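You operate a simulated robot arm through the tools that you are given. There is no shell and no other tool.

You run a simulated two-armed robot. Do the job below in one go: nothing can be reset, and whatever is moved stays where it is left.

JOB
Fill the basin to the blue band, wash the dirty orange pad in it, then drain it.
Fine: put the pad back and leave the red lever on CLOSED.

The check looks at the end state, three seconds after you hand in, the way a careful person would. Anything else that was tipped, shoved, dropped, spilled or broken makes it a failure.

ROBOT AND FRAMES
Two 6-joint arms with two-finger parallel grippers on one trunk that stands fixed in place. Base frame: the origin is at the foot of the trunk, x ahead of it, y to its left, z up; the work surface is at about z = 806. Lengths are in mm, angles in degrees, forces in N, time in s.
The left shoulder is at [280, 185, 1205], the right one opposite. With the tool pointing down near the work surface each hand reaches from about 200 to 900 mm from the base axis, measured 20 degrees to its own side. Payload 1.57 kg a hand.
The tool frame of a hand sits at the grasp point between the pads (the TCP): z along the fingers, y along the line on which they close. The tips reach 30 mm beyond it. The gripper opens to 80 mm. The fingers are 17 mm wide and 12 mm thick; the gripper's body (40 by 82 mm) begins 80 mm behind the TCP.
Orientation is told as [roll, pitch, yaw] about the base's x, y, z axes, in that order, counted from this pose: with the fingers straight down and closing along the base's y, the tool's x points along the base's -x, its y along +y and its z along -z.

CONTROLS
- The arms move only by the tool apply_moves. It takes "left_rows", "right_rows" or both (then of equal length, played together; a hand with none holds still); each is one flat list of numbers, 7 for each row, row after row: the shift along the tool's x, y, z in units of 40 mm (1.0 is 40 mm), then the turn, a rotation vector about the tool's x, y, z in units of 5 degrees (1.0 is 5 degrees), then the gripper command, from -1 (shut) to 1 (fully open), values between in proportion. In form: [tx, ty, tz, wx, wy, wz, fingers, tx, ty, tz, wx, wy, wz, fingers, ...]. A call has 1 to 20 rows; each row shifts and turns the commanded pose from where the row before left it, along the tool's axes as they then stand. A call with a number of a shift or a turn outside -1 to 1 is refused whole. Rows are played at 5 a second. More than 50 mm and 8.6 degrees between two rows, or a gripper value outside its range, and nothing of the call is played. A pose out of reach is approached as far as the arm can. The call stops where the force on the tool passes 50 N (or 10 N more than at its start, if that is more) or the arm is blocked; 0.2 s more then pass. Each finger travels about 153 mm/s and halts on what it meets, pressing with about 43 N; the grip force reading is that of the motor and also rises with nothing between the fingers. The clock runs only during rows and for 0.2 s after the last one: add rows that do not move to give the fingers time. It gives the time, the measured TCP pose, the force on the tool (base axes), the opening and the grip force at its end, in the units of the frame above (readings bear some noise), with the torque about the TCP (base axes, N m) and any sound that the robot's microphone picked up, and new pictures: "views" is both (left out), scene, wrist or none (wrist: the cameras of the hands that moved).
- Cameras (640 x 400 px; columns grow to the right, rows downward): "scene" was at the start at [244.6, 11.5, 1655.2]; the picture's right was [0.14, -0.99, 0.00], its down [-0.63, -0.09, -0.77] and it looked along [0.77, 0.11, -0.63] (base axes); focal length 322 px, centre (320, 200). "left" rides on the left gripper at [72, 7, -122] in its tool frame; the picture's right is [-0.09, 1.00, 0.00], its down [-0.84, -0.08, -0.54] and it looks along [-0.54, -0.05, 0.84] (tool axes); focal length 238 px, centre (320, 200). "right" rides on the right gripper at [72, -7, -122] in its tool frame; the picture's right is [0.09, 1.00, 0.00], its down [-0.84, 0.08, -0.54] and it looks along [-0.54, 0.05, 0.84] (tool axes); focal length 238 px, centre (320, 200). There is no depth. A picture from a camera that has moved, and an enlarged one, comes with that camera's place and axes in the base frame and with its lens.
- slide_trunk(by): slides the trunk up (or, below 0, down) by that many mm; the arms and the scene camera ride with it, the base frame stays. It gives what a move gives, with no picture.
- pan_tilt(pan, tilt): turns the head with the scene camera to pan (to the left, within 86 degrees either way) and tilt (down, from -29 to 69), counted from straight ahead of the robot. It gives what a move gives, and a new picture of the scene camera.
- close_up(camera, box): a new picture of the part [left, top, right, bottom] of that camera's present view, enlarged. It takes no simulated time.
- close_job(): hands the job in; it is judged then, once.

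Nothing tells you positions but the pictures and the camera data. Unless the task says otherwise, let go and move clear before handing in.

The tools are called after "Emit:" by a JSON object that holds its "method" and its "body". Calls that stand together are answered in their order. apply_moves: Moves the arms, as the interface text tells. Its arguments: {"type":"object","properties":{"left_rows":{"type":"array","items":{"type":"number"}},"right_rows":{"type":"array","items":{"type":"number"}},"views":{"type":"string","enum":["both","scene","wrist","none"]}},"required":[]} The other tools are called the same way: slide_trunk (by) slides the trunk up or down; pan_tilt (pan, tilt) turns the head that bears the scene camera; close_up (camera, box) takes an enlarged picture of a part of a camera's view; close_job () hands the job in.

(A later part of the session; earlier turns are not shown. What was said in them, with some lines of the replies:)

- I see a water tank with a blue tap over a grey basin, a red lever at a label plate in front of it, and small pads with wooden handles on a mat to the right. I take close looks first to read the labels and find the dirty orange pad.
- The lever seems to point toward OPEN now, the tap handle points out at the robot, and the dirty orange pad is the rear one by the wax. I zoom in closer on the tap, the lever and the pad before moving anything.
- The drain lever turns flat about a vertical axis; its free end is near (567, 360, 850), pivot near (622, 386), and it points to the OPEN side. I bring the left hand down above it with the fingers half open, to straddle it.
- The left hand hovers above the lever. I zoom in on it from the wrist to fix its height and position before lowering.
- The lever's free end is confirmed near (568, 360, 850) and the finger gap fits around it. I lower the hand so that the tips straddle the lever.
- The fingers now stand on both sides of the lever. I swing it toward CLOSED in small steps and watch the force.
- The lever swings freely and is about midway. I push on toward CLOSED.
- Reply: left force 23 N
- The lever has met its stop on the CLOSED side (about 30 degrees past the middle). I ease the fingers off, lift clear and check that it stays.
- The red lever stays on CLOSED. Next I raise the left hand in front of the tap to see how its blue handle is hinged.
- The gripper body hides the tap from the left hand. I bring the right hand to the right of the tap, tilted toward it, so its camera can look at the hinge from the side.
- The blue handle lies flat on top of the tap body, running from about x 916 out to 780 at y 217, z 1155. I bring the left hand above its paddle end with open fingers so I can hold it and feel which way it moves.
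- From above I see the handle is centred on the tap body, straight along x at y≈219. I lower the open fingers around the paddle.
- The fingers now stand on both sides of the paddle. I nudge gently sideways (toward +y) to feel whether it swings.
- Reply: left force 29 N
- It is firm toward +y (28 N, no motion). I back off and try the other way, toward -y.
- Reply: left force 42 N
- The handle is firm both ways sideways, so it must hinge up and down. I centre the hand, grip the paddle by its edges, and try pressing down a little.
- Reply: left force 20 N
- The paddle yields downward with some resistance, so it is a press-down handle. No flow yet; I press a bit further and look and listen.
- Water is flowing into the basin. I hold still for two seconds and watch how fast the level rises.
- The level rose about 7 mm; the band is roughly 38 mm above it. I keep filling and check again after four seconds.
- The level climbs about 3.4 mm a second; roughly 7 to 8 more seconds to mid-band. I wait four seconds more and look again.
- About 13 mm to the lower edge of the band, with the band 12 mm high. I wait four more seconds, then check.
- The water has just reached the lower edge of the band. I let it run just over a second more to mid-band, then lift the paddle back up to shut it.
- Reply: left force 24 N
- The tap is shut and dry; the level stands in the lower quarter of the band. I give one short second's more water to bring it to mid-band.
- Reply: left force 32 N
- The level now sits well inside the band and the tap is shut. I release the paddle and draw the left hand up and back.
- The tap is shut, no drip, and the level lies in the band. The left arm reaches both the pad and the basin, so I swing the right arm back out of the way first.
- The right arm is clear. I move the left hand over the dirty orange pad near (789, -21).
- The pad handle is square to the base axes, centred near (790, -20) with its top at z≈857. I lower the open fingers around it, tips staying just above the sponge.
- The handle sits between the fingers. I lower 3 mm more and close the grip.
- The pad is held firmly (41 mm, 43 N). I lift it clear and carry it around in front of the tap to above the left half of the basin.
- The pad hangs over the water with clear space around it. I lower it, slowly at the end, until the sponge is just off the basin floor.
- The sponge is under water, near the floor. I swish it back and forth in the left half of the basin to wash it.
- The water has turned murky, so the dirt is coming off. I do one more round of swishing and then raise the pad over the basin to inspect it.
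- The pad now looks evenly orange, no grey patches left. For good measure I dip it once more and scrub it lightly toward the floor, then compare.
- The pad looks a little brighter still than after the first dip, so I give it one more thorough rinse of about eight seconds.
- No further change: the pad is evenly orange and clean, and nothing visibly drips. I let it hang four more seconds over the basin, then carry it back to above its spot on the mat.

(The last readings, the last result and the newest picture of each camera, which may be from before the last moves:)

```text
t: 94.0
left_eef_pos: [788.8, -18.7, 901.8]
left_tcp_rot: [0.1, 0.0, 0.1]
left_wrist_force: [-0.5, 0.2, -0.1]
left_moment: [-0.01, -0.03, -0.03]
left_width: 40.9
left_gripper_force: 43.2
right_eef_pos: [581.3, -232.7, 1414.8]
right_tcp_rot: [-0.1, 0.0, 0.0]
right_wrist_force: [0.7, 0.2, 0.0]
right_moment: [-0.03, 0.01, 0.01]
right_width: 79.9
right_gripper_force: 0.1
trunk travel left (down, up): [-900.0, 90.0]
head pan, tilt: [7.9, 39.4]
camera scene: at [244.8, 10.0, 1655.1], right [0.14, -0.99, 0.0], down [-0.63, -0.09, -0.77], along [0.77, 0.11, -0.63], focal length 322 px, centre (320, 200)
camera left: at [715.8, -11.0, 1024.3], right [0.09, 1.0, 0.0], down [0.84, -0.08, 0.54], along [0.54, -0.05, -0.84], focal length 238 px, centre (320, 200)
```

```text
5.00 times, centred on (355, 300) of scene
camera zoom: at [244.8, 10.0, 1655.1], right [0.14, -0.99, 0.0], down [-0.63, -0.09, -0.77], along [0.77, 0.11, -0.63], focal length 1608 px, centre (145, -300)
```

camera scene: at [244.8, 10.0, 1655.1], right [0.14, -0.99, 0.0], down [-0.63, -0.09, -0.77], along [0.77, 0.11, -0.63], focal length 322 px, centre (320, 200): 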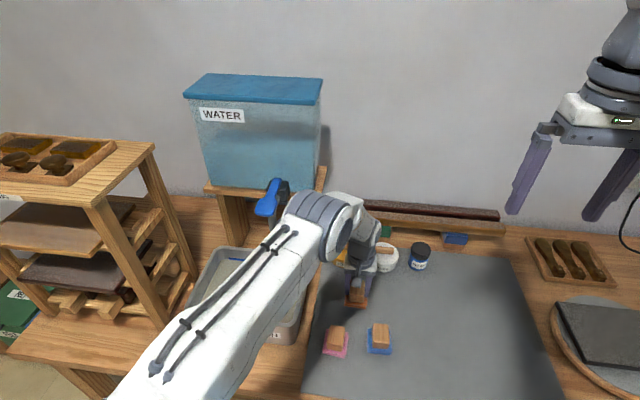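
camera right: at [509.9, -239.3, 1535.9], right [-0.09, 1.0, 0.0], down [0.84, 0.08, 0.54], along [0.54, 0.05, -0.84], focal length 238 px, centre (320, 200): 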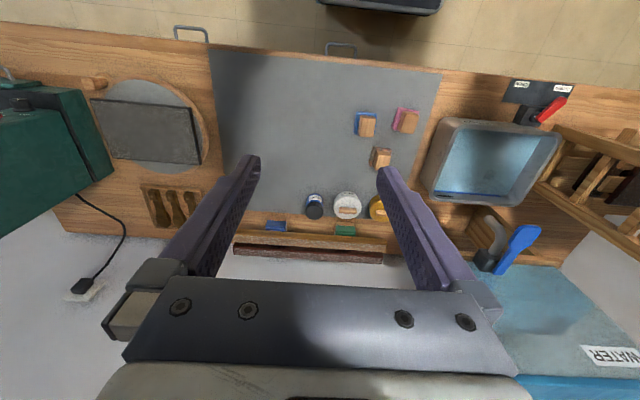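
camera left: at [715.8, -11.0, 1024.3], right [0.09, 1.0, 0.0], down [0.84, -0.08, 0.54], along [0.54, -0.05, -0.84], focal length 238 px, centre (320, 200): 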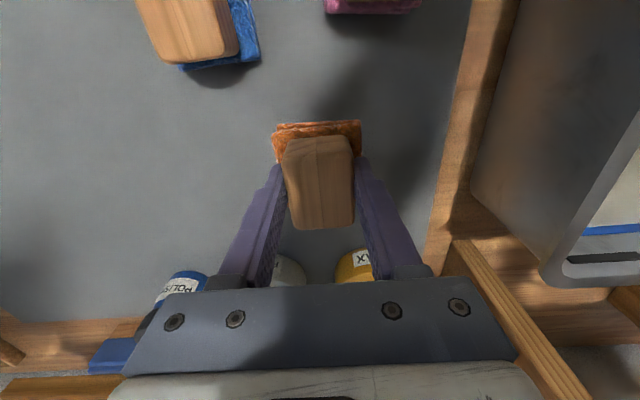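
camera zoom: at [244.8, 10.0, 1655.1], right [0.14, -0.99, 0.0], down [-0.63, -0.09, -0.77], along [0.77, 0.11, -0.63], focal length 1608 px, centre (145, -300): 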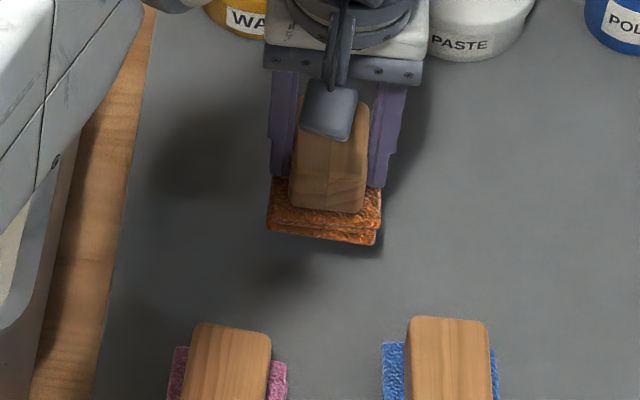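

The pad shows clean bright orange. I lower it onto its old spot, slowly at the end, watching for contact.

Emit:
{"method": "apply_moves", "body": {"left_rows": [0, -0.04, 0.4, 0, 0, 0, -0.5, 0, 0, 0.4, 0, 0, 0, -0.5, 0, 0, 0.06, 0, 0, 0, -0.5, 0, 0, 0.06, 0, 0, 0, -0.5, 0, 0, 0, 0, 0, 0, -0.5], "views": "none"}}

Emit:
{"method": "close_up", "body": {"camera": "scene", "box": [310, 260, 400, 340]}}

```text
t: 95.2
left_eef_pos: [787.9, -22.0, 865.3]
left_tcp_rot: [0.1, 0.1, -0.1]
left_wrist_force: [0.0, 0.2, -0.8]
left_moment: [0.0, -0.04, 0.02]
left_width: 40.7
left_gripper_force: 43.1
right_eef_pos: [582.8, -232.8, 1414.9]
right_tcp_rot: [0.0, 0.0, 0.0]
right_wrist_force: [0.5, -0.4, 0.4]
right_moment: [0.0, 0.0, -0.02]
right_width: 80.0
right_gripper_force: 0.1
trunk travel left (down, up): [-900.0, 90.0]
head pan, tilt: [7.9, 39.4]
```

```text
5.00 times, centred on (355, 300) of scene
camera zoom: at [244.6, 10.0, 1655.1], right [0.14, -0.99, 0.0], down [-0.63, -0.09, -0.77], along [0.77, 0.11, -0.63], focal length 1608 px, centre (145, -300)
```

zoom: 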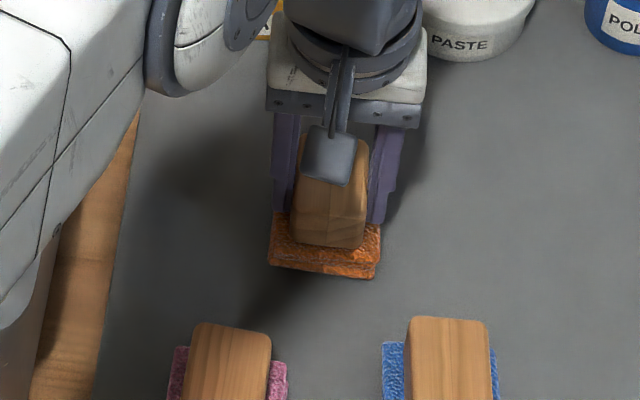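

Emit:
{"method": "apply_moves", "body": {"left_rows": [0, 0, 0.04, 0, 0, 0, -0.5, 0, 0, 0.04, 0, 0, 0, -0.5, 0, 0, 0.03, 0, 0, 0, -0.5, 0, 0, 0, 0, 0, 0, -0.5], "views": "none"}}

```text
t: 96.2
left_eef_pos: [789.1, -22.0, 863.1]
left_tcp_rot: [0.2, 0.2, -0.1]
left_wrist_force: [0.1, -0.4, -0.6]
left_moment: [-0.03, 0.0, -0.03]
left_width: 40.8
left_gripper_force: 42.8
right_eef_pos: [581.9, -232.4, 1413.3]
right_tcp_rot: [-0.1, 0.0, 0.0]
right_wrist_force: [-0.3, 0.4, 0.2]
right_moment: [0.0, 0.01, -0.03]
right_width: 79.9
right_gripper_force: 0.1
trunk travel left (down, up): [-900.0, 90.0]
head pan, tilt: [7.9, 39.4]
```

Emit:
{"method": "apply_moves", "body": {"left_rows": [0, 0, 0.03, 0, 0, 0, -0.5, 0, 0, 0.03, 0, 0, 0, -0.5, 0, 0, 0, 0, 0, 0, -0.5], "views": "none"}}

```text
t: 97.0
left_eef_pos: [787.2, -22.3, 862.8]
left_tcp_rot: [0.1, 0.0, 0.0]
left_wrist_force: [-5.8, 1.0, 17.0]
left_moment: [-0.05, 0.16, -0.01]
left_width: 41.0
left_gripper_force: 42.9
right_eef_pos: [581.5, -232.9, 1415.4]
right_tcp_rot: [0.0, 0.1, 0.0]
right_wrist_force: [0.4, 0.4, 0.2]
right_moment: [-0.01, -0.01, 0.0]
right_width: 79.9
right_gripper_force: 0.1
trunk travel left (down, up): [-900.0, 90.0]
head pan, tilt: [7.9, 39.4]
```

The pad has touched down. I ease the pressure, open the fingers and lift straight away.

Emit:
{"method": "apply_moves", "body": {"left_rows": [0, 0, -0.035, 0, 0, 0, -0.5, 0, 0, 0, 0, 0, 0, 0.1, 0, 0, 0, 0, 0, 0, 0.3, 0, 0, 0, 0, 0, 0, 0.5, 0, 0, -0.5, 0, 0, 0, 0.5, 0, 0, -0.9, 0, 0, 0, 0.5, 0, 0, -0.9, 0, 0, 0, 0.5, 0, 0, -0.9, 0, 0, 0, 0.5, 0, 0, -0.9, 0, 0, 0, 0.5], "views": "both"}}

Emit:
{"method": "close_up", "body": {"camera": "scene", "box": [310, 260, 400, 340]}}

Emit:
{"method": "close_up", "body": {"camera": "left", "box": [230, 70, 410, 290]}}

```text
t: 99.0
left_eef_pos: [788.6, -23.9, 1026.0]
left_tcp_rot: [0.1, 0.0, -0.2]
left_wrist_force: [0.1, 0.2, 0.1]
left_moment: [0.02, 0.01, 0.0]
left_width: 59.8
left_gripper_force: 0.1
right_eef_pos: [581.9, -233.8, 1413.6]
right_tcp_rot: [0.1, 0.0, -0.1]
right_wrist_force: [0.2, -0.1, -0.5]
right_moment: [-0.02, -0.03, -0.01]
right_width: 79.9
right_gripper_force: 0.0
trunk travel left (down, up): [-900.0, 90.0]
head pan, tilt: [7.9, 39.4]
camera scene: at [244.6, 10.0, 1655.1], right [0.14, -0.99, 0.0], down [-0.63, -0.09, -0.77], along [0.77, 0.11, -0.63], focal length 322 px, centre (320, 200)
camera left: at [716.2, -15.3, 1147.8], right [0.09, 1.0, 0.0], down [0.84, -0.08, 0.54], along [0.54, -0.05, -0.84], focal length 238 px, centre (320, 200)
```

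scene: 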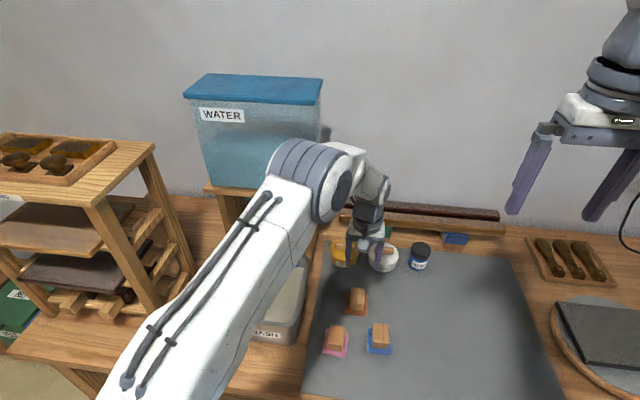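
left: 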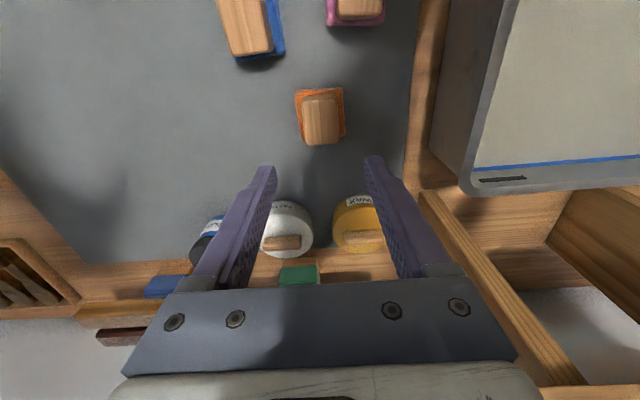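

```text
5.00 times, centred on (355, 300) of scene
camera zoom: at [244.6, 10.0, 1655.1], right [0.14, -0.99, 0.0], down [-0.63, -0.09, -0.77], along [0.77, 0.11, -0.63], focal length 1608 px, centre (145, -300)
```

zoom: 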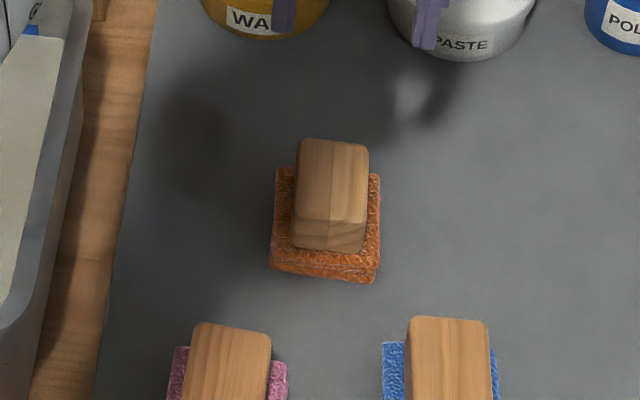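

```text
1.82 times, centred on (320, 180) of left
camera zoom: at [716.2, -15.3, 1147.8], right [0.09, 1.0, 0.0], down [0.84, -0.08, 0.54], along [0.54, -0.05, -0.84], focal length 433 px, centre (320, 236)
```

zoom: 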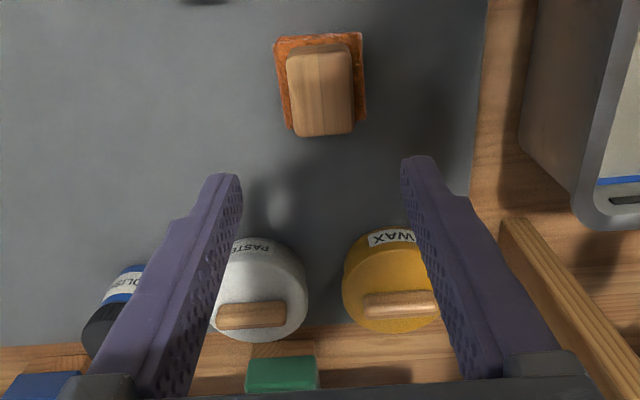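

The clean pad stands back on its spot, matching the earlier picture, and the mat is unmarked. Now I move the left hand over to the red lever to drain the basin.

Emit:
{"method": "apply_moves", "body": {"left_rows": [0.535, 0.81, -0.06, 0, 0, 0, 0.25, 0.535, 0.81, -0.06, 0, 0, 0, 0.25, 0.535, 0.81, -0.06, 0, 0, 0, 0.25, 0.535, 0.81, -0.06, 0, 0, 0, 0.25, 0.535, 0.81, -0.06, 0, 0, 0, 0.25, 0.535, 0.81, -0.06, 0, 0, 0, 0.25, 0.535, 0.81, -0.06, 0, 0, 0, 0.25, 0.535, 0.81, -0.06, 0, 0, 0, 0.25, 0.535, 0.81, -0.06, 0, 0, 0, 0.25, 0.535, 0.81, -0.06, 0, 0, 0, 0.25, 0, 0.69, 0.56, 0, 0, 0, 0.25, 0, 0.69, 0.56, 0, 0, 0, 0.25, 0, 0.69, 0.56, 0, 0, 0, 0.25, 0, 0.69, 0.56, 0, 0, 0, 0.25], "views": "both"}}

Emit:
{"method": "close_up", "body": {"camera": "left", "box": [220, 60, 420, 210]}}

Emit:
{"method": "close_up", "body": {"camera": "right", "box": [490, 60, 600, 150]}}

```text
t: 102.0
left_eef_pos: [575.1, 413.0, 960.1]
left_tcp_rot: [0.0, 0.0, -0.1]
left_wrist_force: [0.3, -0.7, 0.1]
left_moment: [0.02, -0.03, 0.03]
left_width: 49.8
left_gripper_force: 0.1
right_eef_pos: [581.9, -233.0, 1414.8]
right_tcp_rot: [0.0, 0.0, 0.0]
right_wrist_force: [0.7, 0.9, 0.0]
right_moment: [-0.02, -0.04, 0.0]
right_width: 79.9
right_gripper_force: 0.1
trunk travel left (down, up): [-900.0, 90.0]
head pan, tilt: [7.9, 39.4]
camera scene: at [244.5, 10.1, 1655.2], right [0.14, -0.99, 0.0], down [-0.63, -0.09, -0.77], along [0.77, 0.11, -0.63], focal length 322 px, centre (320, 200)
camera left: at [502.5, 420.0, 1081.5], right [0.09, 1.0, 0.0], down [0.84, -0.08, 0.54], along [0.54, -0.05, -0.84], focal length 238 px, centre (320, 200)
```

scene: 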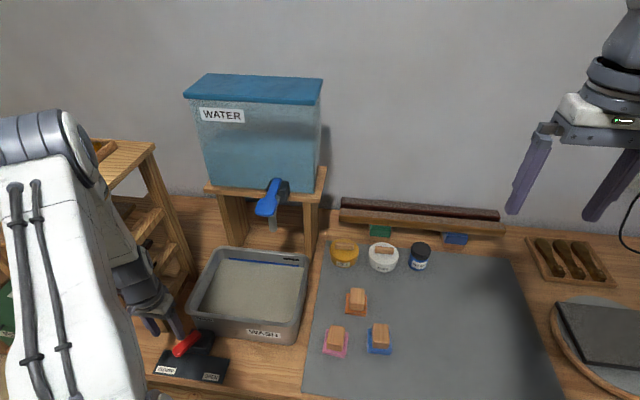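
left: 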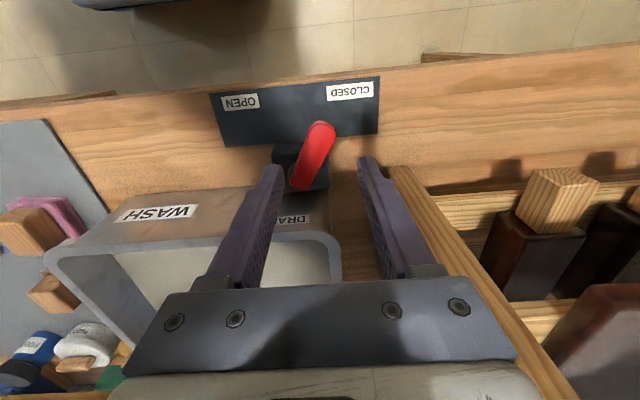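

```text
2.67 times, centred on (320, 135) of left
camera zoom: at [502.5, 420.0, 1081.5], right [0.09, 1.0, 0.0], down [0.84, -0.08, 0.54], along [0.54, -0.05, -0.84], focal length 636 px, centre (320, 373)
```

zoom: 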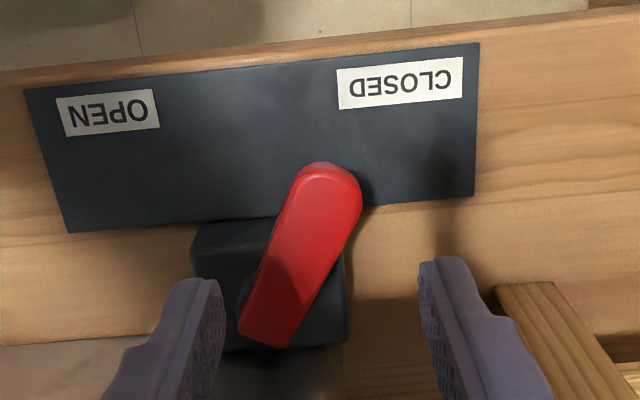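

```text
4.44 times, centred on (545, 105) of right
camera zoom: at [510.0, -238.7, 1536.0], right [-0.09, 1.0, 0.0], down [0.84, 0.08, 0.54], along [0.54, 0.05, -0.84], focal length 1059 px, centre (-680, 622)
```

zoom: 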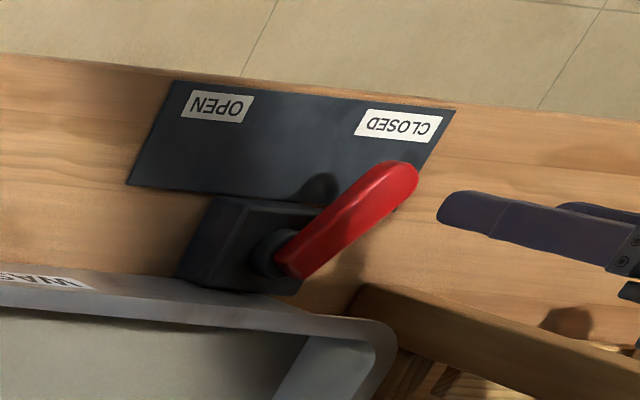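

The lever is still on CLOSED, tip near (571, 416). I lower the fingers around it.

Emit:
{"method": "apply_moves", "body": {"left_rows": [0.02, -0.05, 0.6, 0, 0, 0, 0.25, 0.02, 0, 0.6, 0, 0, 0, 0.25, 0, 0, 0.6, 0, 0, 0, 0.25, 0, 0, 0.6, 0, 0, 0, 0.25, 0, 0, 0, 0, 0, 0, 0.25], "views": "wrist"}}

```text
t: 103.2
left_eef_pos: [572.6, 410.3, 866.0]
left_tcp_rot: [0.1, 0.1, -0.2]
left_wrist_force: [-0.4, -0.3, 0.8]
left_moment: [-0.02, -0.01, 0.03]
left_width: 50.1
left_gripper_force: 0.1
right_eef_pos: [581.9, -232.8, 1413.1]
right_tcp_rot: [-0.1, 0.0, 0.1]
right_wrist_force: [0.3, 0.7, -0.4]
right_moment: [-0.01, 0.01, 0.01]
right_width: 80.0
right_gripper_force: 0.1
trunk travel left (down, up): [-900.0, 90.0]
head pan, tilt: [7.9, 39.4]
camera left: at [500.5, 416.1, 987.1], right [0.09, 1.0, 0.0], down [0.84, -0.08, 0.54], along [0.54, -0.05, -0.84], focal length 238 px, centre (320, 200)
```

left: 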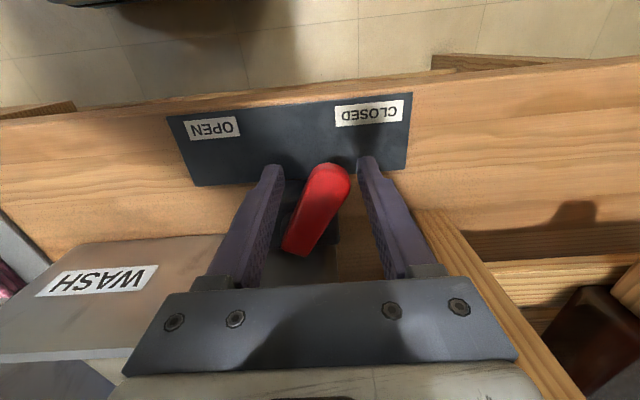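

Emit:
{"method": "apply_moves", "body": {"left_rows": [0, -0.25, 0, 0, 0, 0, 0.25, 0, -0.25, 0, 0, 0, 0, 0.25, 0, -0.25, 0, 0, 0, 0, 0.25, 0, -0.25, 0, 0, 0, 0, 0.25, 0, -0.25, 0, 0, 0, 0, 0.25, 0, -0.15, 0, 0, 0, 0, 0.25], "views": "wrist"}}

Emit:
{"method": "close_up", "body": {"camera": "right", "box": [490, 60, 600, 150]}}

Emit:
{"method": "close_up", "body": {"camera": "scene", "box": [150, 230, 330, 390]}}

```text
t: 104.6
left_eef_pos: [574.4, 354.4, 864.7]
left_tcp_rot: [0.1, 0.0, -0.2]
left_wrist_force: [-0.4, 0.5, 0.2]
left_moment: [0.03, 0.01, 0.02]
left_width: 49.8
left_gripper_force: 0.1
right_eef_pos: [581.7, -234.2, 1412.5]
right_tcp_rot: [0.1, 0.0, 0.1]
right_wrist_force: [0.0, 0.7, -0.9]
right_moment: [0.03, 0.04, -0.01]
right_width: 79.9
right_gripper_force: 0.0
trunk travel left (down, up): [-900.0, 90.0]
head pan, tilt: [7.9, 39.4]
camera left: at [500.9, 361.8, 986.6], right [0.09, 1.0, 0.0], down [0.84, -0.08, 0.54], along [0.54, -0.05, -0.84], focal length 238 px, centre (320, 200)
```

left: 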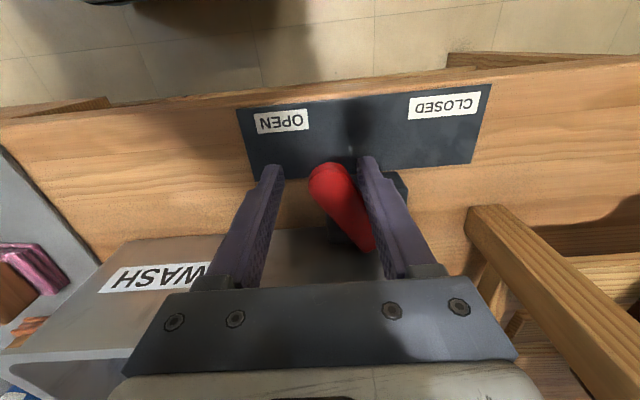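

```text
4.44 times, centred on (545, 105) of right
camera zoom: at [510.1, -238.7, 1536.0], right [-0.09, 1.0, 0.0], down [0.84, 0.08, 0.54], along [0.54, 0.05, -0.84], focal length 1059 px, centre (-680, 622)
```

zoom: 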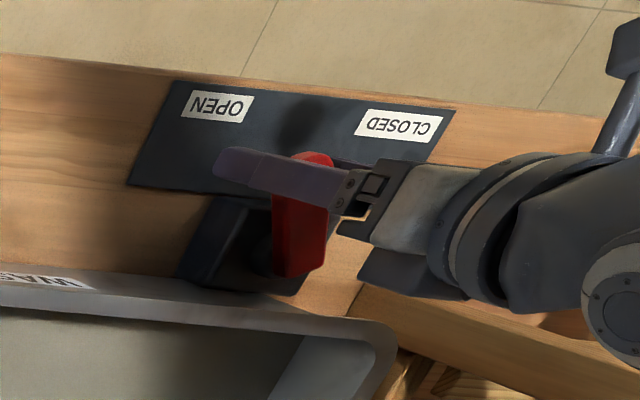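

```text
2.50 times, centred on (240, 310) of scene
camera zoom: at [244.6, 10.1, 1655.1], right [0.14, -0.99, 0.0], down [-0.63, -0.09, -0.77], along [0.77, 0.11, -0.63], focal length 804 px, centre (520, -75)
```

zoom: 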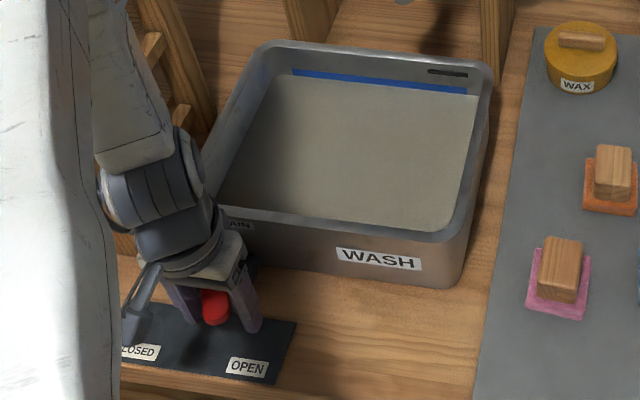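

The lever is nearly on OPEN. I push the last few millimetres to its stop and watch the water.

Emit:
{"method": "apply_moves", "body": {"left_rows": [0, -0.1, 0, 0, 0, 0, 0.25, 0, -0.08, 0, 0, 0, 0, 0.25, 0, 0, 0, 0, 0, 0, 0.25], "views": "wrist"}}

Emit:
{"method": "close_up", "body": {"camera": "right", "box": [490, 60, 600, 150]}}

Emit:
{"method": "close_up", "body": {"camera": "scene", "box": [150, 230, 330, 390]}}

```text
t: 105.4
left_eef_pos: [572.5, 347.8, 865.4]
left_tcp_rot: [0.2, 0.1, -0.1]
left_wrist_force: [-7.6, 14.0, 5.4]
left_moment: [0.35, -0.09, 0.33]
left_width: 61.4
left_gripper_force: 6.8
right_eef_pos: [581.2, -233.0, 1414.7]
right_tcp_rot: [0.0, 0.0, -0.1]
right_wrist_force: [-0.2, 0.3, 0.6]
right_moment: [0.0, -0.02, 0.02]
right_width: 80.1
right_gripper_force: 0.1
trunk travel left (down, up): [-900.0, 90.0]
head pan, tilt: [7.9, 39.4]
camera left: at [500.9, 355.0, 986.4], right [0.09, 1.0, 0.0], down [0.84, -0.08, 0.54], along [0.54, -0.05, -0.84], focal length 238 px, centre (320, 200)
```

left: 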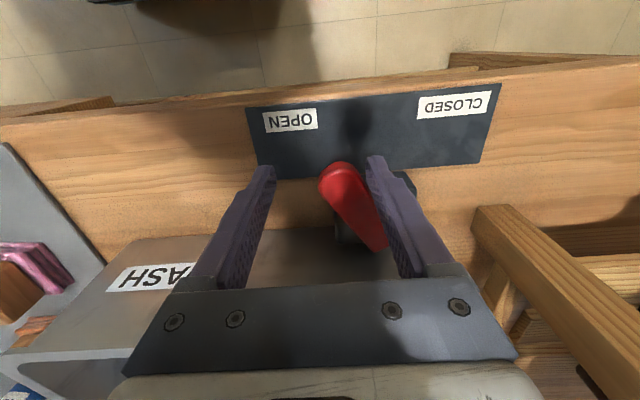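

```text
4.44 times, centred on (545, 105) of right
camera zoom: at [509.4, -238.3, 1536.3], right [-0.09, 1.0, 0.0], down [0.84, 0.08, 0.54], along [0.54, 0.05, -0.84], focal length 1059 px, centre (-680, 622)
```

zoom: 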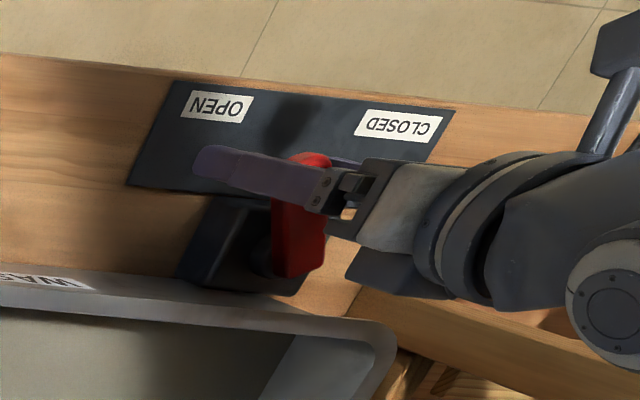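

```text
2.50 times, centred on (240, 310) of scene
camera zoom: at [244.0, 10.8, 1655.3], right [0.14, -0.99, 0.0], down [-0.63, -0.09, -0.77], along [0.77, 0.11, -0.63], focal length 804 px, centre (520, -75)
```

zoom: 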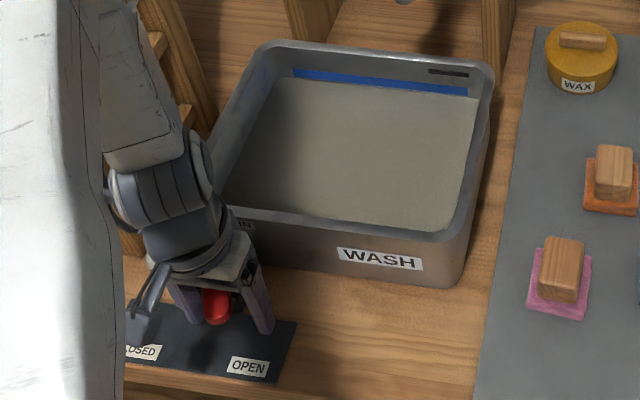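

The lever is at the OPEN stop and the level is dropping. I ease the pressure and wait for the basin to drain.

Emit:
{"method": "apply_moves", "body": {"left_rows": [0, 0.2, 0, 0, 0, 0, 0.25, 0, 0.05, 0, 0, 0, 0, 0.25, 0, 0, 0, 0, 0, 0, 0.25, 0, 0, 0, 0, 0, 0, 0.25, 0, 0, 0, 0, 0, 0, 0.25, 0, 0, 0, 0, 0, 0, 0.25, 0, 0, 0, 0, 0, 0, 0.25, 0, 0, 0, 0, 0, 0, 0.25, 0, 0, 0, 0, 0, 0, 0.25, 0, 0, 0, 0, 0, 0, 0.25, 0, 0, 0, 0, 0, 0, 0.25, 0, 0, 0, 0, 0, 0, 0.25, 0, 0, 0, 0, 0, 0, 0.25, 0, 0, 0, 0, 0, 0, 0.25, 0, 0, 0, 0, 0, 0, 0.25, 0, 0, 0, 0, 0, 0, 0.25, 0, 0, 0, 0, 0, 0, 0.25, 0, 0, 0, 0, 0, 0, 0.25, 0, 0, 0, 0, 0, 0, 0.25, 0, 0, 0, 0, 0, 0, 0.25], "views": "wrist"}}

Emit:
{"method": "close_up", "body": {"camera": "scene", "box": [150, 230, 330, 390]}}

```text
t: 109.6
left_eef_pos: [573.0, 356.9, 864.6]
left_tcp_rot: [0.2, 0.1, -0.1]
left_wrist_force: [-0.1, -0.6, -0.7]
left_moment: [0.01, -0.02, -0.02]
left_width: 50.1
left_gripper_force: 0.1
right_eef_pos: [581.7, -233.6, 1415.3]
right_tcp_rot: [0.0, 0.0, 0.0]
right_wrist_force: [0.7, 0.4, -0.2]
right_moment: [-0.03, -0.02, -0.03]
right_width: 80.0
right_gripper_force: 0.1
trunk travel left (down, up): [-900.0, 90.0]
head pan, tilt: [7.9, 39.4]
camera left: at [501.3, 364.6, 986.5], right [0.09, 1.0, 0.0], down [0.84, -0.08, 0.54], along [0.54, -0.05, -0.84], focal length 238 px, centre (320, 200)
```

left: 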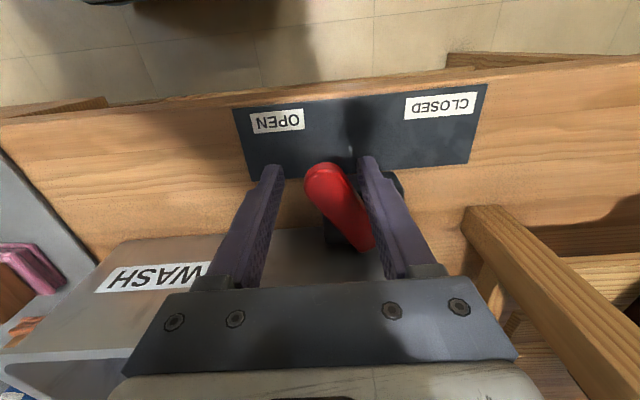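

```text
2.50 times, centred on (240, 310) of scene
camera zoom: at [244.6, 10.1, 1655.1], right [0.14, -0.99, 0.0], down [-0.63, -0.09, -0.77], along [0.77, 0.11, -0.63], focal length 804 px, centre (520, -75)
```

zoom: 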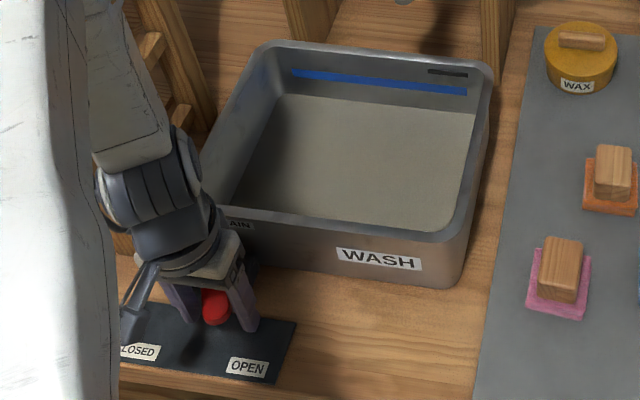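

It is draining steadily. I wait on.

Emit:
{"method": "apply_moves", "body": {"left_rows": [0, 0, 0, 0, 0, 0, 0.25, 0, 0, 0, 0, 0, 0, 0.25, 0, 0, 0, 0, 0, 0, 0.25, 0, 0, 0, 0, 0, 0, 0.25, 0, 0, 0, 0, 0, 0, 0.25, 0, 0, 0, 0, 0, 0, 0.25, 0, 0, 0, 0, 0, 0, 0.25, 0, 0, 0, 0, 0, 0, 0.25, 0, 0, 0, 0, 0, 0, 0.25, 0, 0, 0, 0, 0, 0, 0.25, 0, 0, 0, 0, 0, 0, 0.25, 0, 0, 0, 0, 0, 0, 0.25, 0, 0, 0, 0, 0, 0, 0.25, 0, 0, 0, 0, 0, 0, 0.25, 0, 0, 0, 0, 0, 0, 0.25, 0, 0, 0, 0, 0, 0, 0.25, 0, 0, 0, 0, 0, 0, 0.25, 0, 0, 0, 0, 0, 0, 0.25, 0, 0, 0, 0, 0, 0, 0.25, 0, 0, 0, 0, 0, 0, 0.25], "views": "none"}}

Emit:
{"method": "apply_moves", "body": {"left_rows": [0, 0, 0, 0, 0, 0, 0.25, 0, 0, 0, 0, 0, 0, 0.25, 0, 0, 0, 0, 0, 0, 0.25, 0, 0, 0, 0, 0, 0, 0.25, 0, 0, 0, 0, 0, 0, 0.25, 0, 0, 0, 0, 0, 0, 0.25, 0, 0, 0, 0, 0, 0, 0.25, 0, 0, 0, 0, 0, 0, 0.25, 0, 0, 0, 0, 0, 0, 0.25, 0, 0, 0, 0, 0, 0, 0.25, 0, 0, 0, 0, 0, 0, 0.25, 0, 0, 0, 0, 0, 0, 0.25, 0, 0, 0, 0, 0, 0, 0.25, 0, 0, 0, 0, 0, 0, 0.25, 0, 0, 0, 0, 0, 0, 0.25, 0, 0, 0, 0, 0, 0, 0.25, 0, 0, 0, 0, 0, 0, 0.25, 0, 0, 0, 0, 0, 0, 0.25, 0, 0, 0, 0, 0, 0, 0.25, 0, 0, 0, 0, 0, 0, 0.25], "views": "none"}}

Emit:
{"method": "close_up", "body": {"camera": "scene", "box": [150, 230, 330, 390]}}

Emit:
{"method": "close_up", "body": {"camera": "right", "box": [410, 90, 580, 230]}}

```text
t: 113.8
left_eef_pos: [573.0, 357.1, 864.7]
left_tcp_rot: [0.1, 0.1, -0.1]
left_wrist_force: [-0.1, -0.6, 0.2]
left_moment: [0.01, 0.01, -0.02]
left_width: 50.1
left_gripper_force: 0.1
right_eef_pos: [581.5, -233.3, 1413.6]
right_tcp_rot: [0.1, 0.0, 0.0]
right_wrist_force: [-0.8, 0.1, 0.2]
right_moment: [-0.04, 0.0, -0.01]
right_width: 79.9
right_gripper_force: 0.1
trunk travel left (down, up): [-900.0, 90.0]
head pan, tilt: [7.9, 39.4]
```

```text
t: 118.0
left_eef_pos: [574.0, 357.1, 865.0]
left_tcp_rot: [0.1, 0.0, -0.1]
left_wrist_force: [0.7, 0.3, -0.5]
left_moment: [-0.03, 0.04, 0.04]
left_width: 50.2
left_gripper_force: 0.1
right_eef_pos: [582.3, -234.4, 1413.4]
right_tcp_rot: [-0.1, 0.0, 0.0]
right_wrist_force: [0.2, 0.2, -0.3]
right_moment: [0.0, -0.01, 0.0]
right_width: 79.8
right_gripper_force: 0.0
trunk travel left (down, up): [-900.0, 90.0]
head pan, tilt: [7.9, 39.4]
```

```text
2.50 times, centred on (240, 310) of scene
camera zoom: at [244.6, 10.1, 1655.1], right [0.14, -0.99, 0.0], down [-0.63, -0.09, -0.77], along [0.77, 0.11, -0.63], focal length 804 px, centre (520, -75)
```

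zoom: 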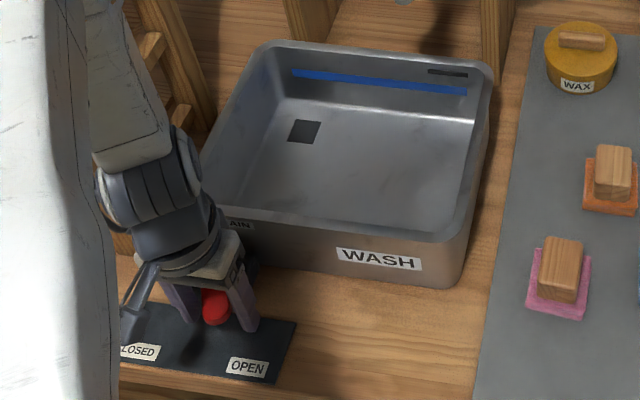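

```text
2.86 times, centred on (495, 160) of right
camera zoom: at [510.0, -238.7, 1536.0], right [-0.09, 1.0, 0.0], down [0.84, 0.08, 0.54], along [0.54, 0.05, -0.84], focal length 681 px, centre (-180, 314)
```

zoom: 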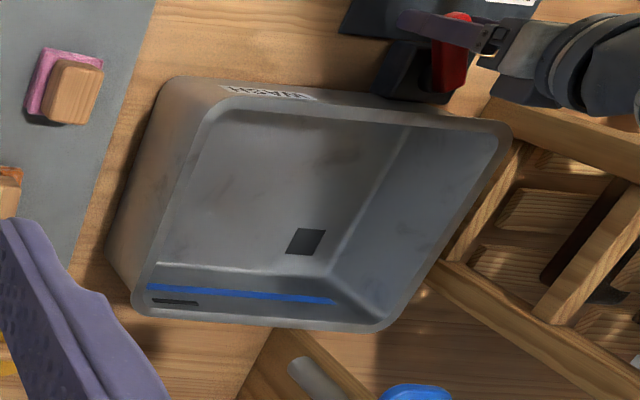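

The basin is empty with the drain plate showing. I wait a last few seconds for any film to run off, then swing the lever back to CLOSED.

Emit:
{"method": "apply_moves", "body": {"left_rows": [0, 0, 0, 0, 0, 0, 0.25, 0, 0, 0, 0, 0, 0, 0.25, 0, 0, 0, 0, 0, 0, 0.25, 0, 0, 0, 0, 0, 0, 0.25, 0, 0, 0, 0, 0, 0, 0.25, 0, 0, 0, 0, 0, 0, 0.25, 0, 0, 0, 0, 0, 0, 0.25, 0, 0, 0, 0, 0, 0, 0.25, 0, 0, 0, 0, 0, 0, 0.25, 0, 0, 0, 0, 0, 0, 0.25, 0, 0, 0, 0, 0, 0, 0.25, 0, 0.25, 0, 0, 0, 0, 0.25, 0, 0.25, 0, 0, 0, 0, 0.25, 0, 0.25, 0, 0, 0, 0, 0.25, 0, 0.25, 0, 0, 0, 0, 0.25, 0, 0.25, 0, 0, 0, 0, 0.25, -0.05, 0.2, 0, 0, 0, 0, 0.25, -0.05, 0.15, 0, 0, 0, 0, 0.25, -0.03, 0.1, 0, 0, 0, 0, 0.25], "views": "wrist"}}

Emit:
{"method": "close_up", "body": {"camera": "right", "box": [490, 60, 600, 150]}}

```text
t: 122.0
left_eef_pos: [575.7, 425.5, 864.7]
left_tcp_rot: [-0.1, 0.4, -0.2]
left_wrist_force: [-4.7, -9.6, 1.1]
left_moment: [0.0, 0.1, -0.25]
left_width: 59.1
left_gripper_force: 5.2
right_eef_pos: [581.5, -233.7, 1413.8]
right_tcp_rot: [0.0, 0.0, 0.0]
right_wrist_force: [-1.0, -0.5, 1.0]
right_moment: [0.01, 0.0, 0.0]
right_width: 79.9
right_gripper_force: 0.1
trunk travel left (down, up): [-900.0, 90.0]
head pan, tilt: [7.9, 39.4]
camera left: at [504.4, 432.3, 986.4], right [0.09, 1.0, 0.0], down [0.84, -0.08, 0.54], along [0.53, -0.05, -0.84], focal length 238 px, centre (320, 200)
```

left: 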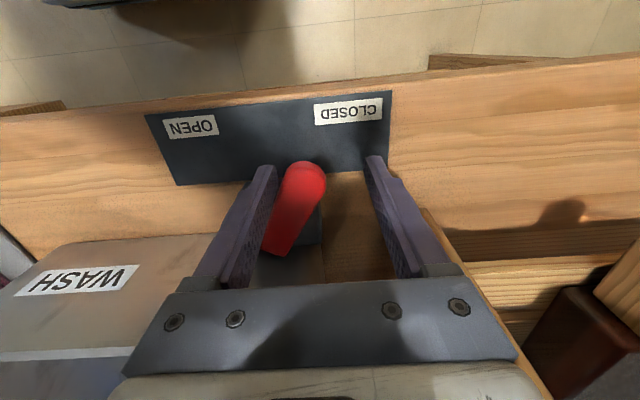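

```text
4.44 times, centred on (545, 105) of right
camera zoom: at [509.7, -239.3, 1536.0], right [-0.09, 1.0, 0.0], down [0.84, 0.08, 0.54], along [0.54, 0.05, -0.84], focal length 1059 px, centre (-680, 622)
```

zoom: 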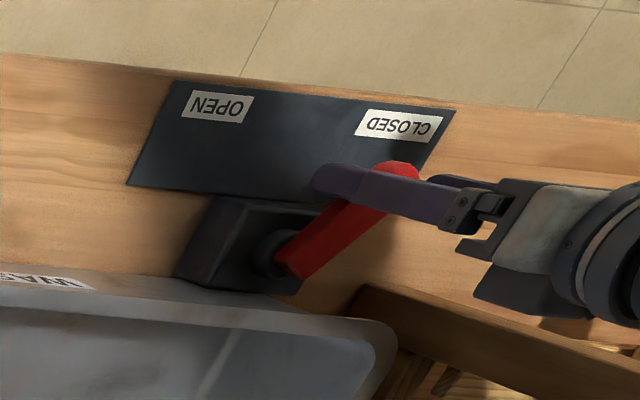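

The lever is at the CLOSED stop again. I ease off, lift clear and retreat the left hand to its starting place.

Emit:
{"method": "apply_moves", "body": {"left_rows": [0, -0.15, 0, 0, 0, 0, 0.3, 0, -0.07, 0, 0, 0, 0, 0.3, 0, 0, 0, 0, 0, 0, 0.3, 0, 0, -0.7, 0, 0, 0, 0.3, 0, 0, -0.8, 0, 0, 0, 0.3, 0, 0, -0.9, 0, 0, 0, 0.3, 0, 0, -0.9, 0, 0, 0, 0.3, 0.2, -0.35, -0.9, 0, 0, 0, 0.3, 0.2, -0.35, -0.9, 0, 0, 0, 0.3, 0.2, -0.35, -0.9, 0, 0, 0, 0.3, 0.2, -0.35, -0.9, 0, 0, 0, 0.3, 0.2, -0.35, -0.9, 0, 0, 0, 0.3, 0.2, -0.35, -0.9, 0, 0, 0, 0.3, 0.2, -0.35, -0.9, 0, 0, 0, 0.3, 0.2, -0.35, -0.9, 0, 0, 0, 0.3, 0.2, -0.35, -0.9, 0, 0, 0, 0.3, 0, 0, 0, 0, 0, 0, 0.3], "views": "both"}}

Emit:
{"method": "close_up", "body": {"camera": "scene", "box": [150, 230, 330, 390]}}

Emit:
{"method": "close_up", "body": {"camera": "scene", "box": [300, 220, 460, 370]}}

Emit:
{"method": "close_up", "body": {"camera": "scene", "box": [180, 60, 340, 260]}}

Emit:
{"method": "close_up", "body": {"camera": "left", "box": [180, 70, 420, 290]}}

```text
t: 125.6
left_eef_pos: [506.0, 288.3, 1323.0]
left_tcp_rot: [0.1, 0.1, 0.0]
left_wrist_force: [-0.3, 0.3, 0.0]
left_moment: [0.0, -0.03, 0.01]
left_width: 52.1
left_gripper_force: 0.1
right_eef_pos: [581.4, -233.5, 1413.3]
right_tcp_rot: [0.0, 0.0, 0.0]
right_wrist_force: [0.0, 0.3, 0.1]
right_moment: [-0.02, -0.02, 0.02]
right_width: 80.0
right_gripper_force: 0.0
trunk travel left (down, up): [-900.0, 90.0]
head pan, tilt: [7.9, 39.4]
camera scene: at [244.3, 9.9, 1655.2], right [0.14, -0.99, 0.0], down [-0.63, -0.09, -0.77], along [0.77, 0.11, -0.63], focal length 322 px, centre (320, 200)
camera left: at [433.4, 296.1, 1444.1], right [0.09, 1.0, 0.0], down [0.84, -0.08, 0.54], along [0.54, -0.05, -0.84], focal length 238 px, centre (320, 200)
```

scene: 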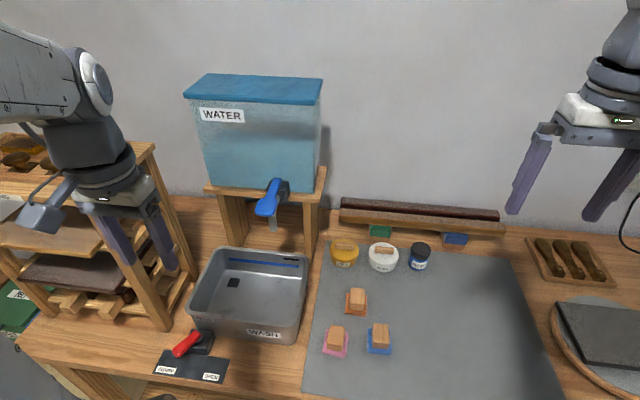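
left: 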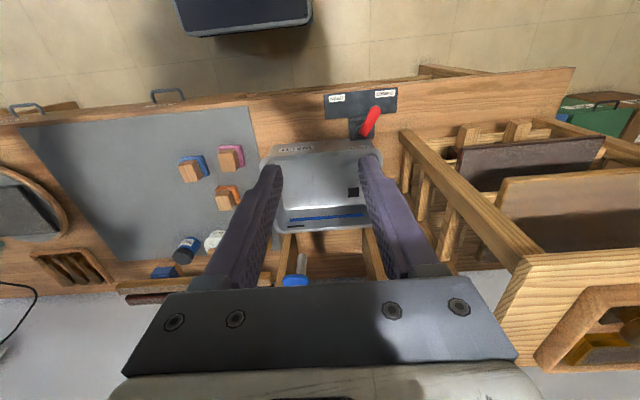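

```text
2.50 times, centred on (240, 310) of scene
camera zoom: at [244.3, 9.9, 1655.2], right [0.14, -0.99, 0.0], down [-0.63, -0.09, -0.77], along [0.77, 0.11, -0.63], focal length 804 px, centre (520, -75)
```

zoom: 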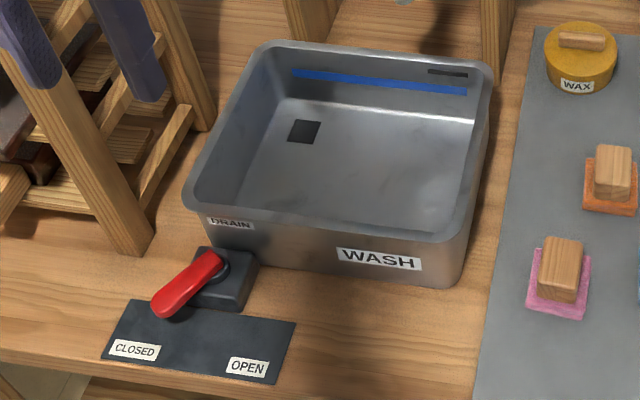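

```text
2.67 times, centred on (380, 295) of scene
camera zoom: at [244.3, 9.9, 1655.2], right [0.14, -0.99, 0.0], down [-0.63, -0.09, -0.77], along [0.77, 0.11, -0.63], focal length 858 px, centre (160, -53)
```

zoom: 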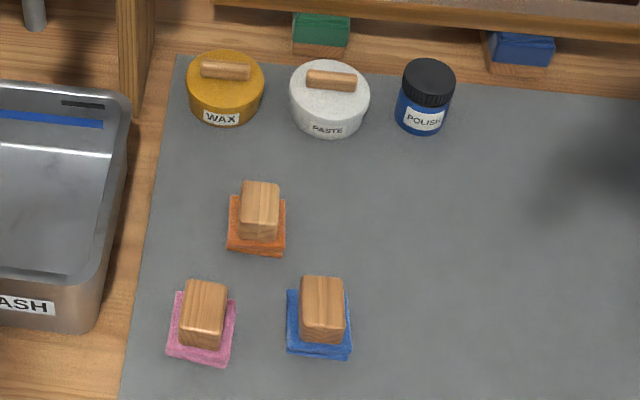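

```text
2.00 times, centred on (260, 160) of scene
camera zoom: at [244.3, 9.9, 1655.2], right [0.14, -0.99, 0.0], down [-0.63, -0.09, -0.77], along [0.77, 0.11, -0.63], focal length 643 px, centre (440, 280)
```

zoom: 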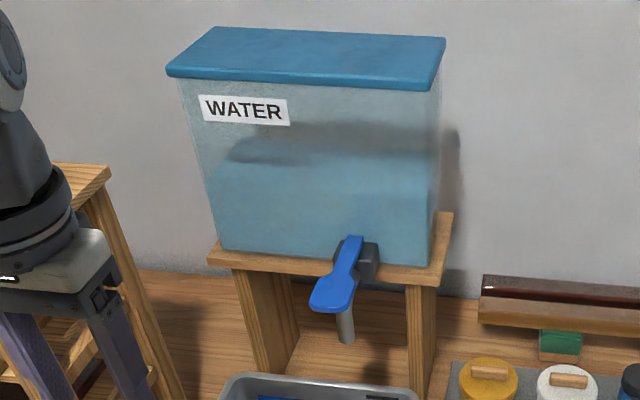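

```text
1.82 times, centred on (300, 180) of left
camera zoom: at [433.4, 296.1, 1444.1], right [0.09, 1.0, 0.0], down [0.84, -0.08, 0.54], along [0.54, -0.05, -0.84], focal length 433 px, centre (356, 236)
```

zoom: 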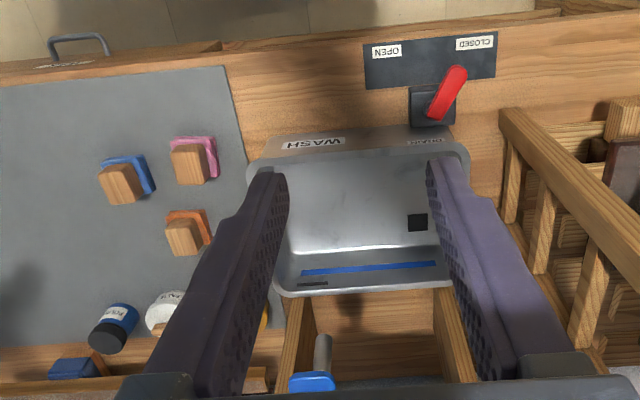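

The basin is empty, the red lever points to CLOSED, and the tap is shut. The clean orange pad stands on its old spot, nothing else has shifted, and both hands are clear, so I hand in the job.

Emit:
{"method": "close_job", "body": {}}

```text
The job is handed in.
```

The basin was filled into the blue band, the orange pad was washed clean in it, and the basin was drained. I've handed the job in.

- **Water level:** it reached about a third of the way up the band, not the middle. The tap was shut and dry in the last pictures.
- **Pad:** the water turned murky as it washed and the pad came out evenly orange. It is back on its spot on the mat, within about 2 mm of where it was.
- **Red lever:** it started on the OPEN side, so I moved it to CLOSED before filling, opened it to drain, and left it at the CLOSED stop.
- **Everything else:** the last pictures show nothing tipped, moved or spilled, and both hands were clear.
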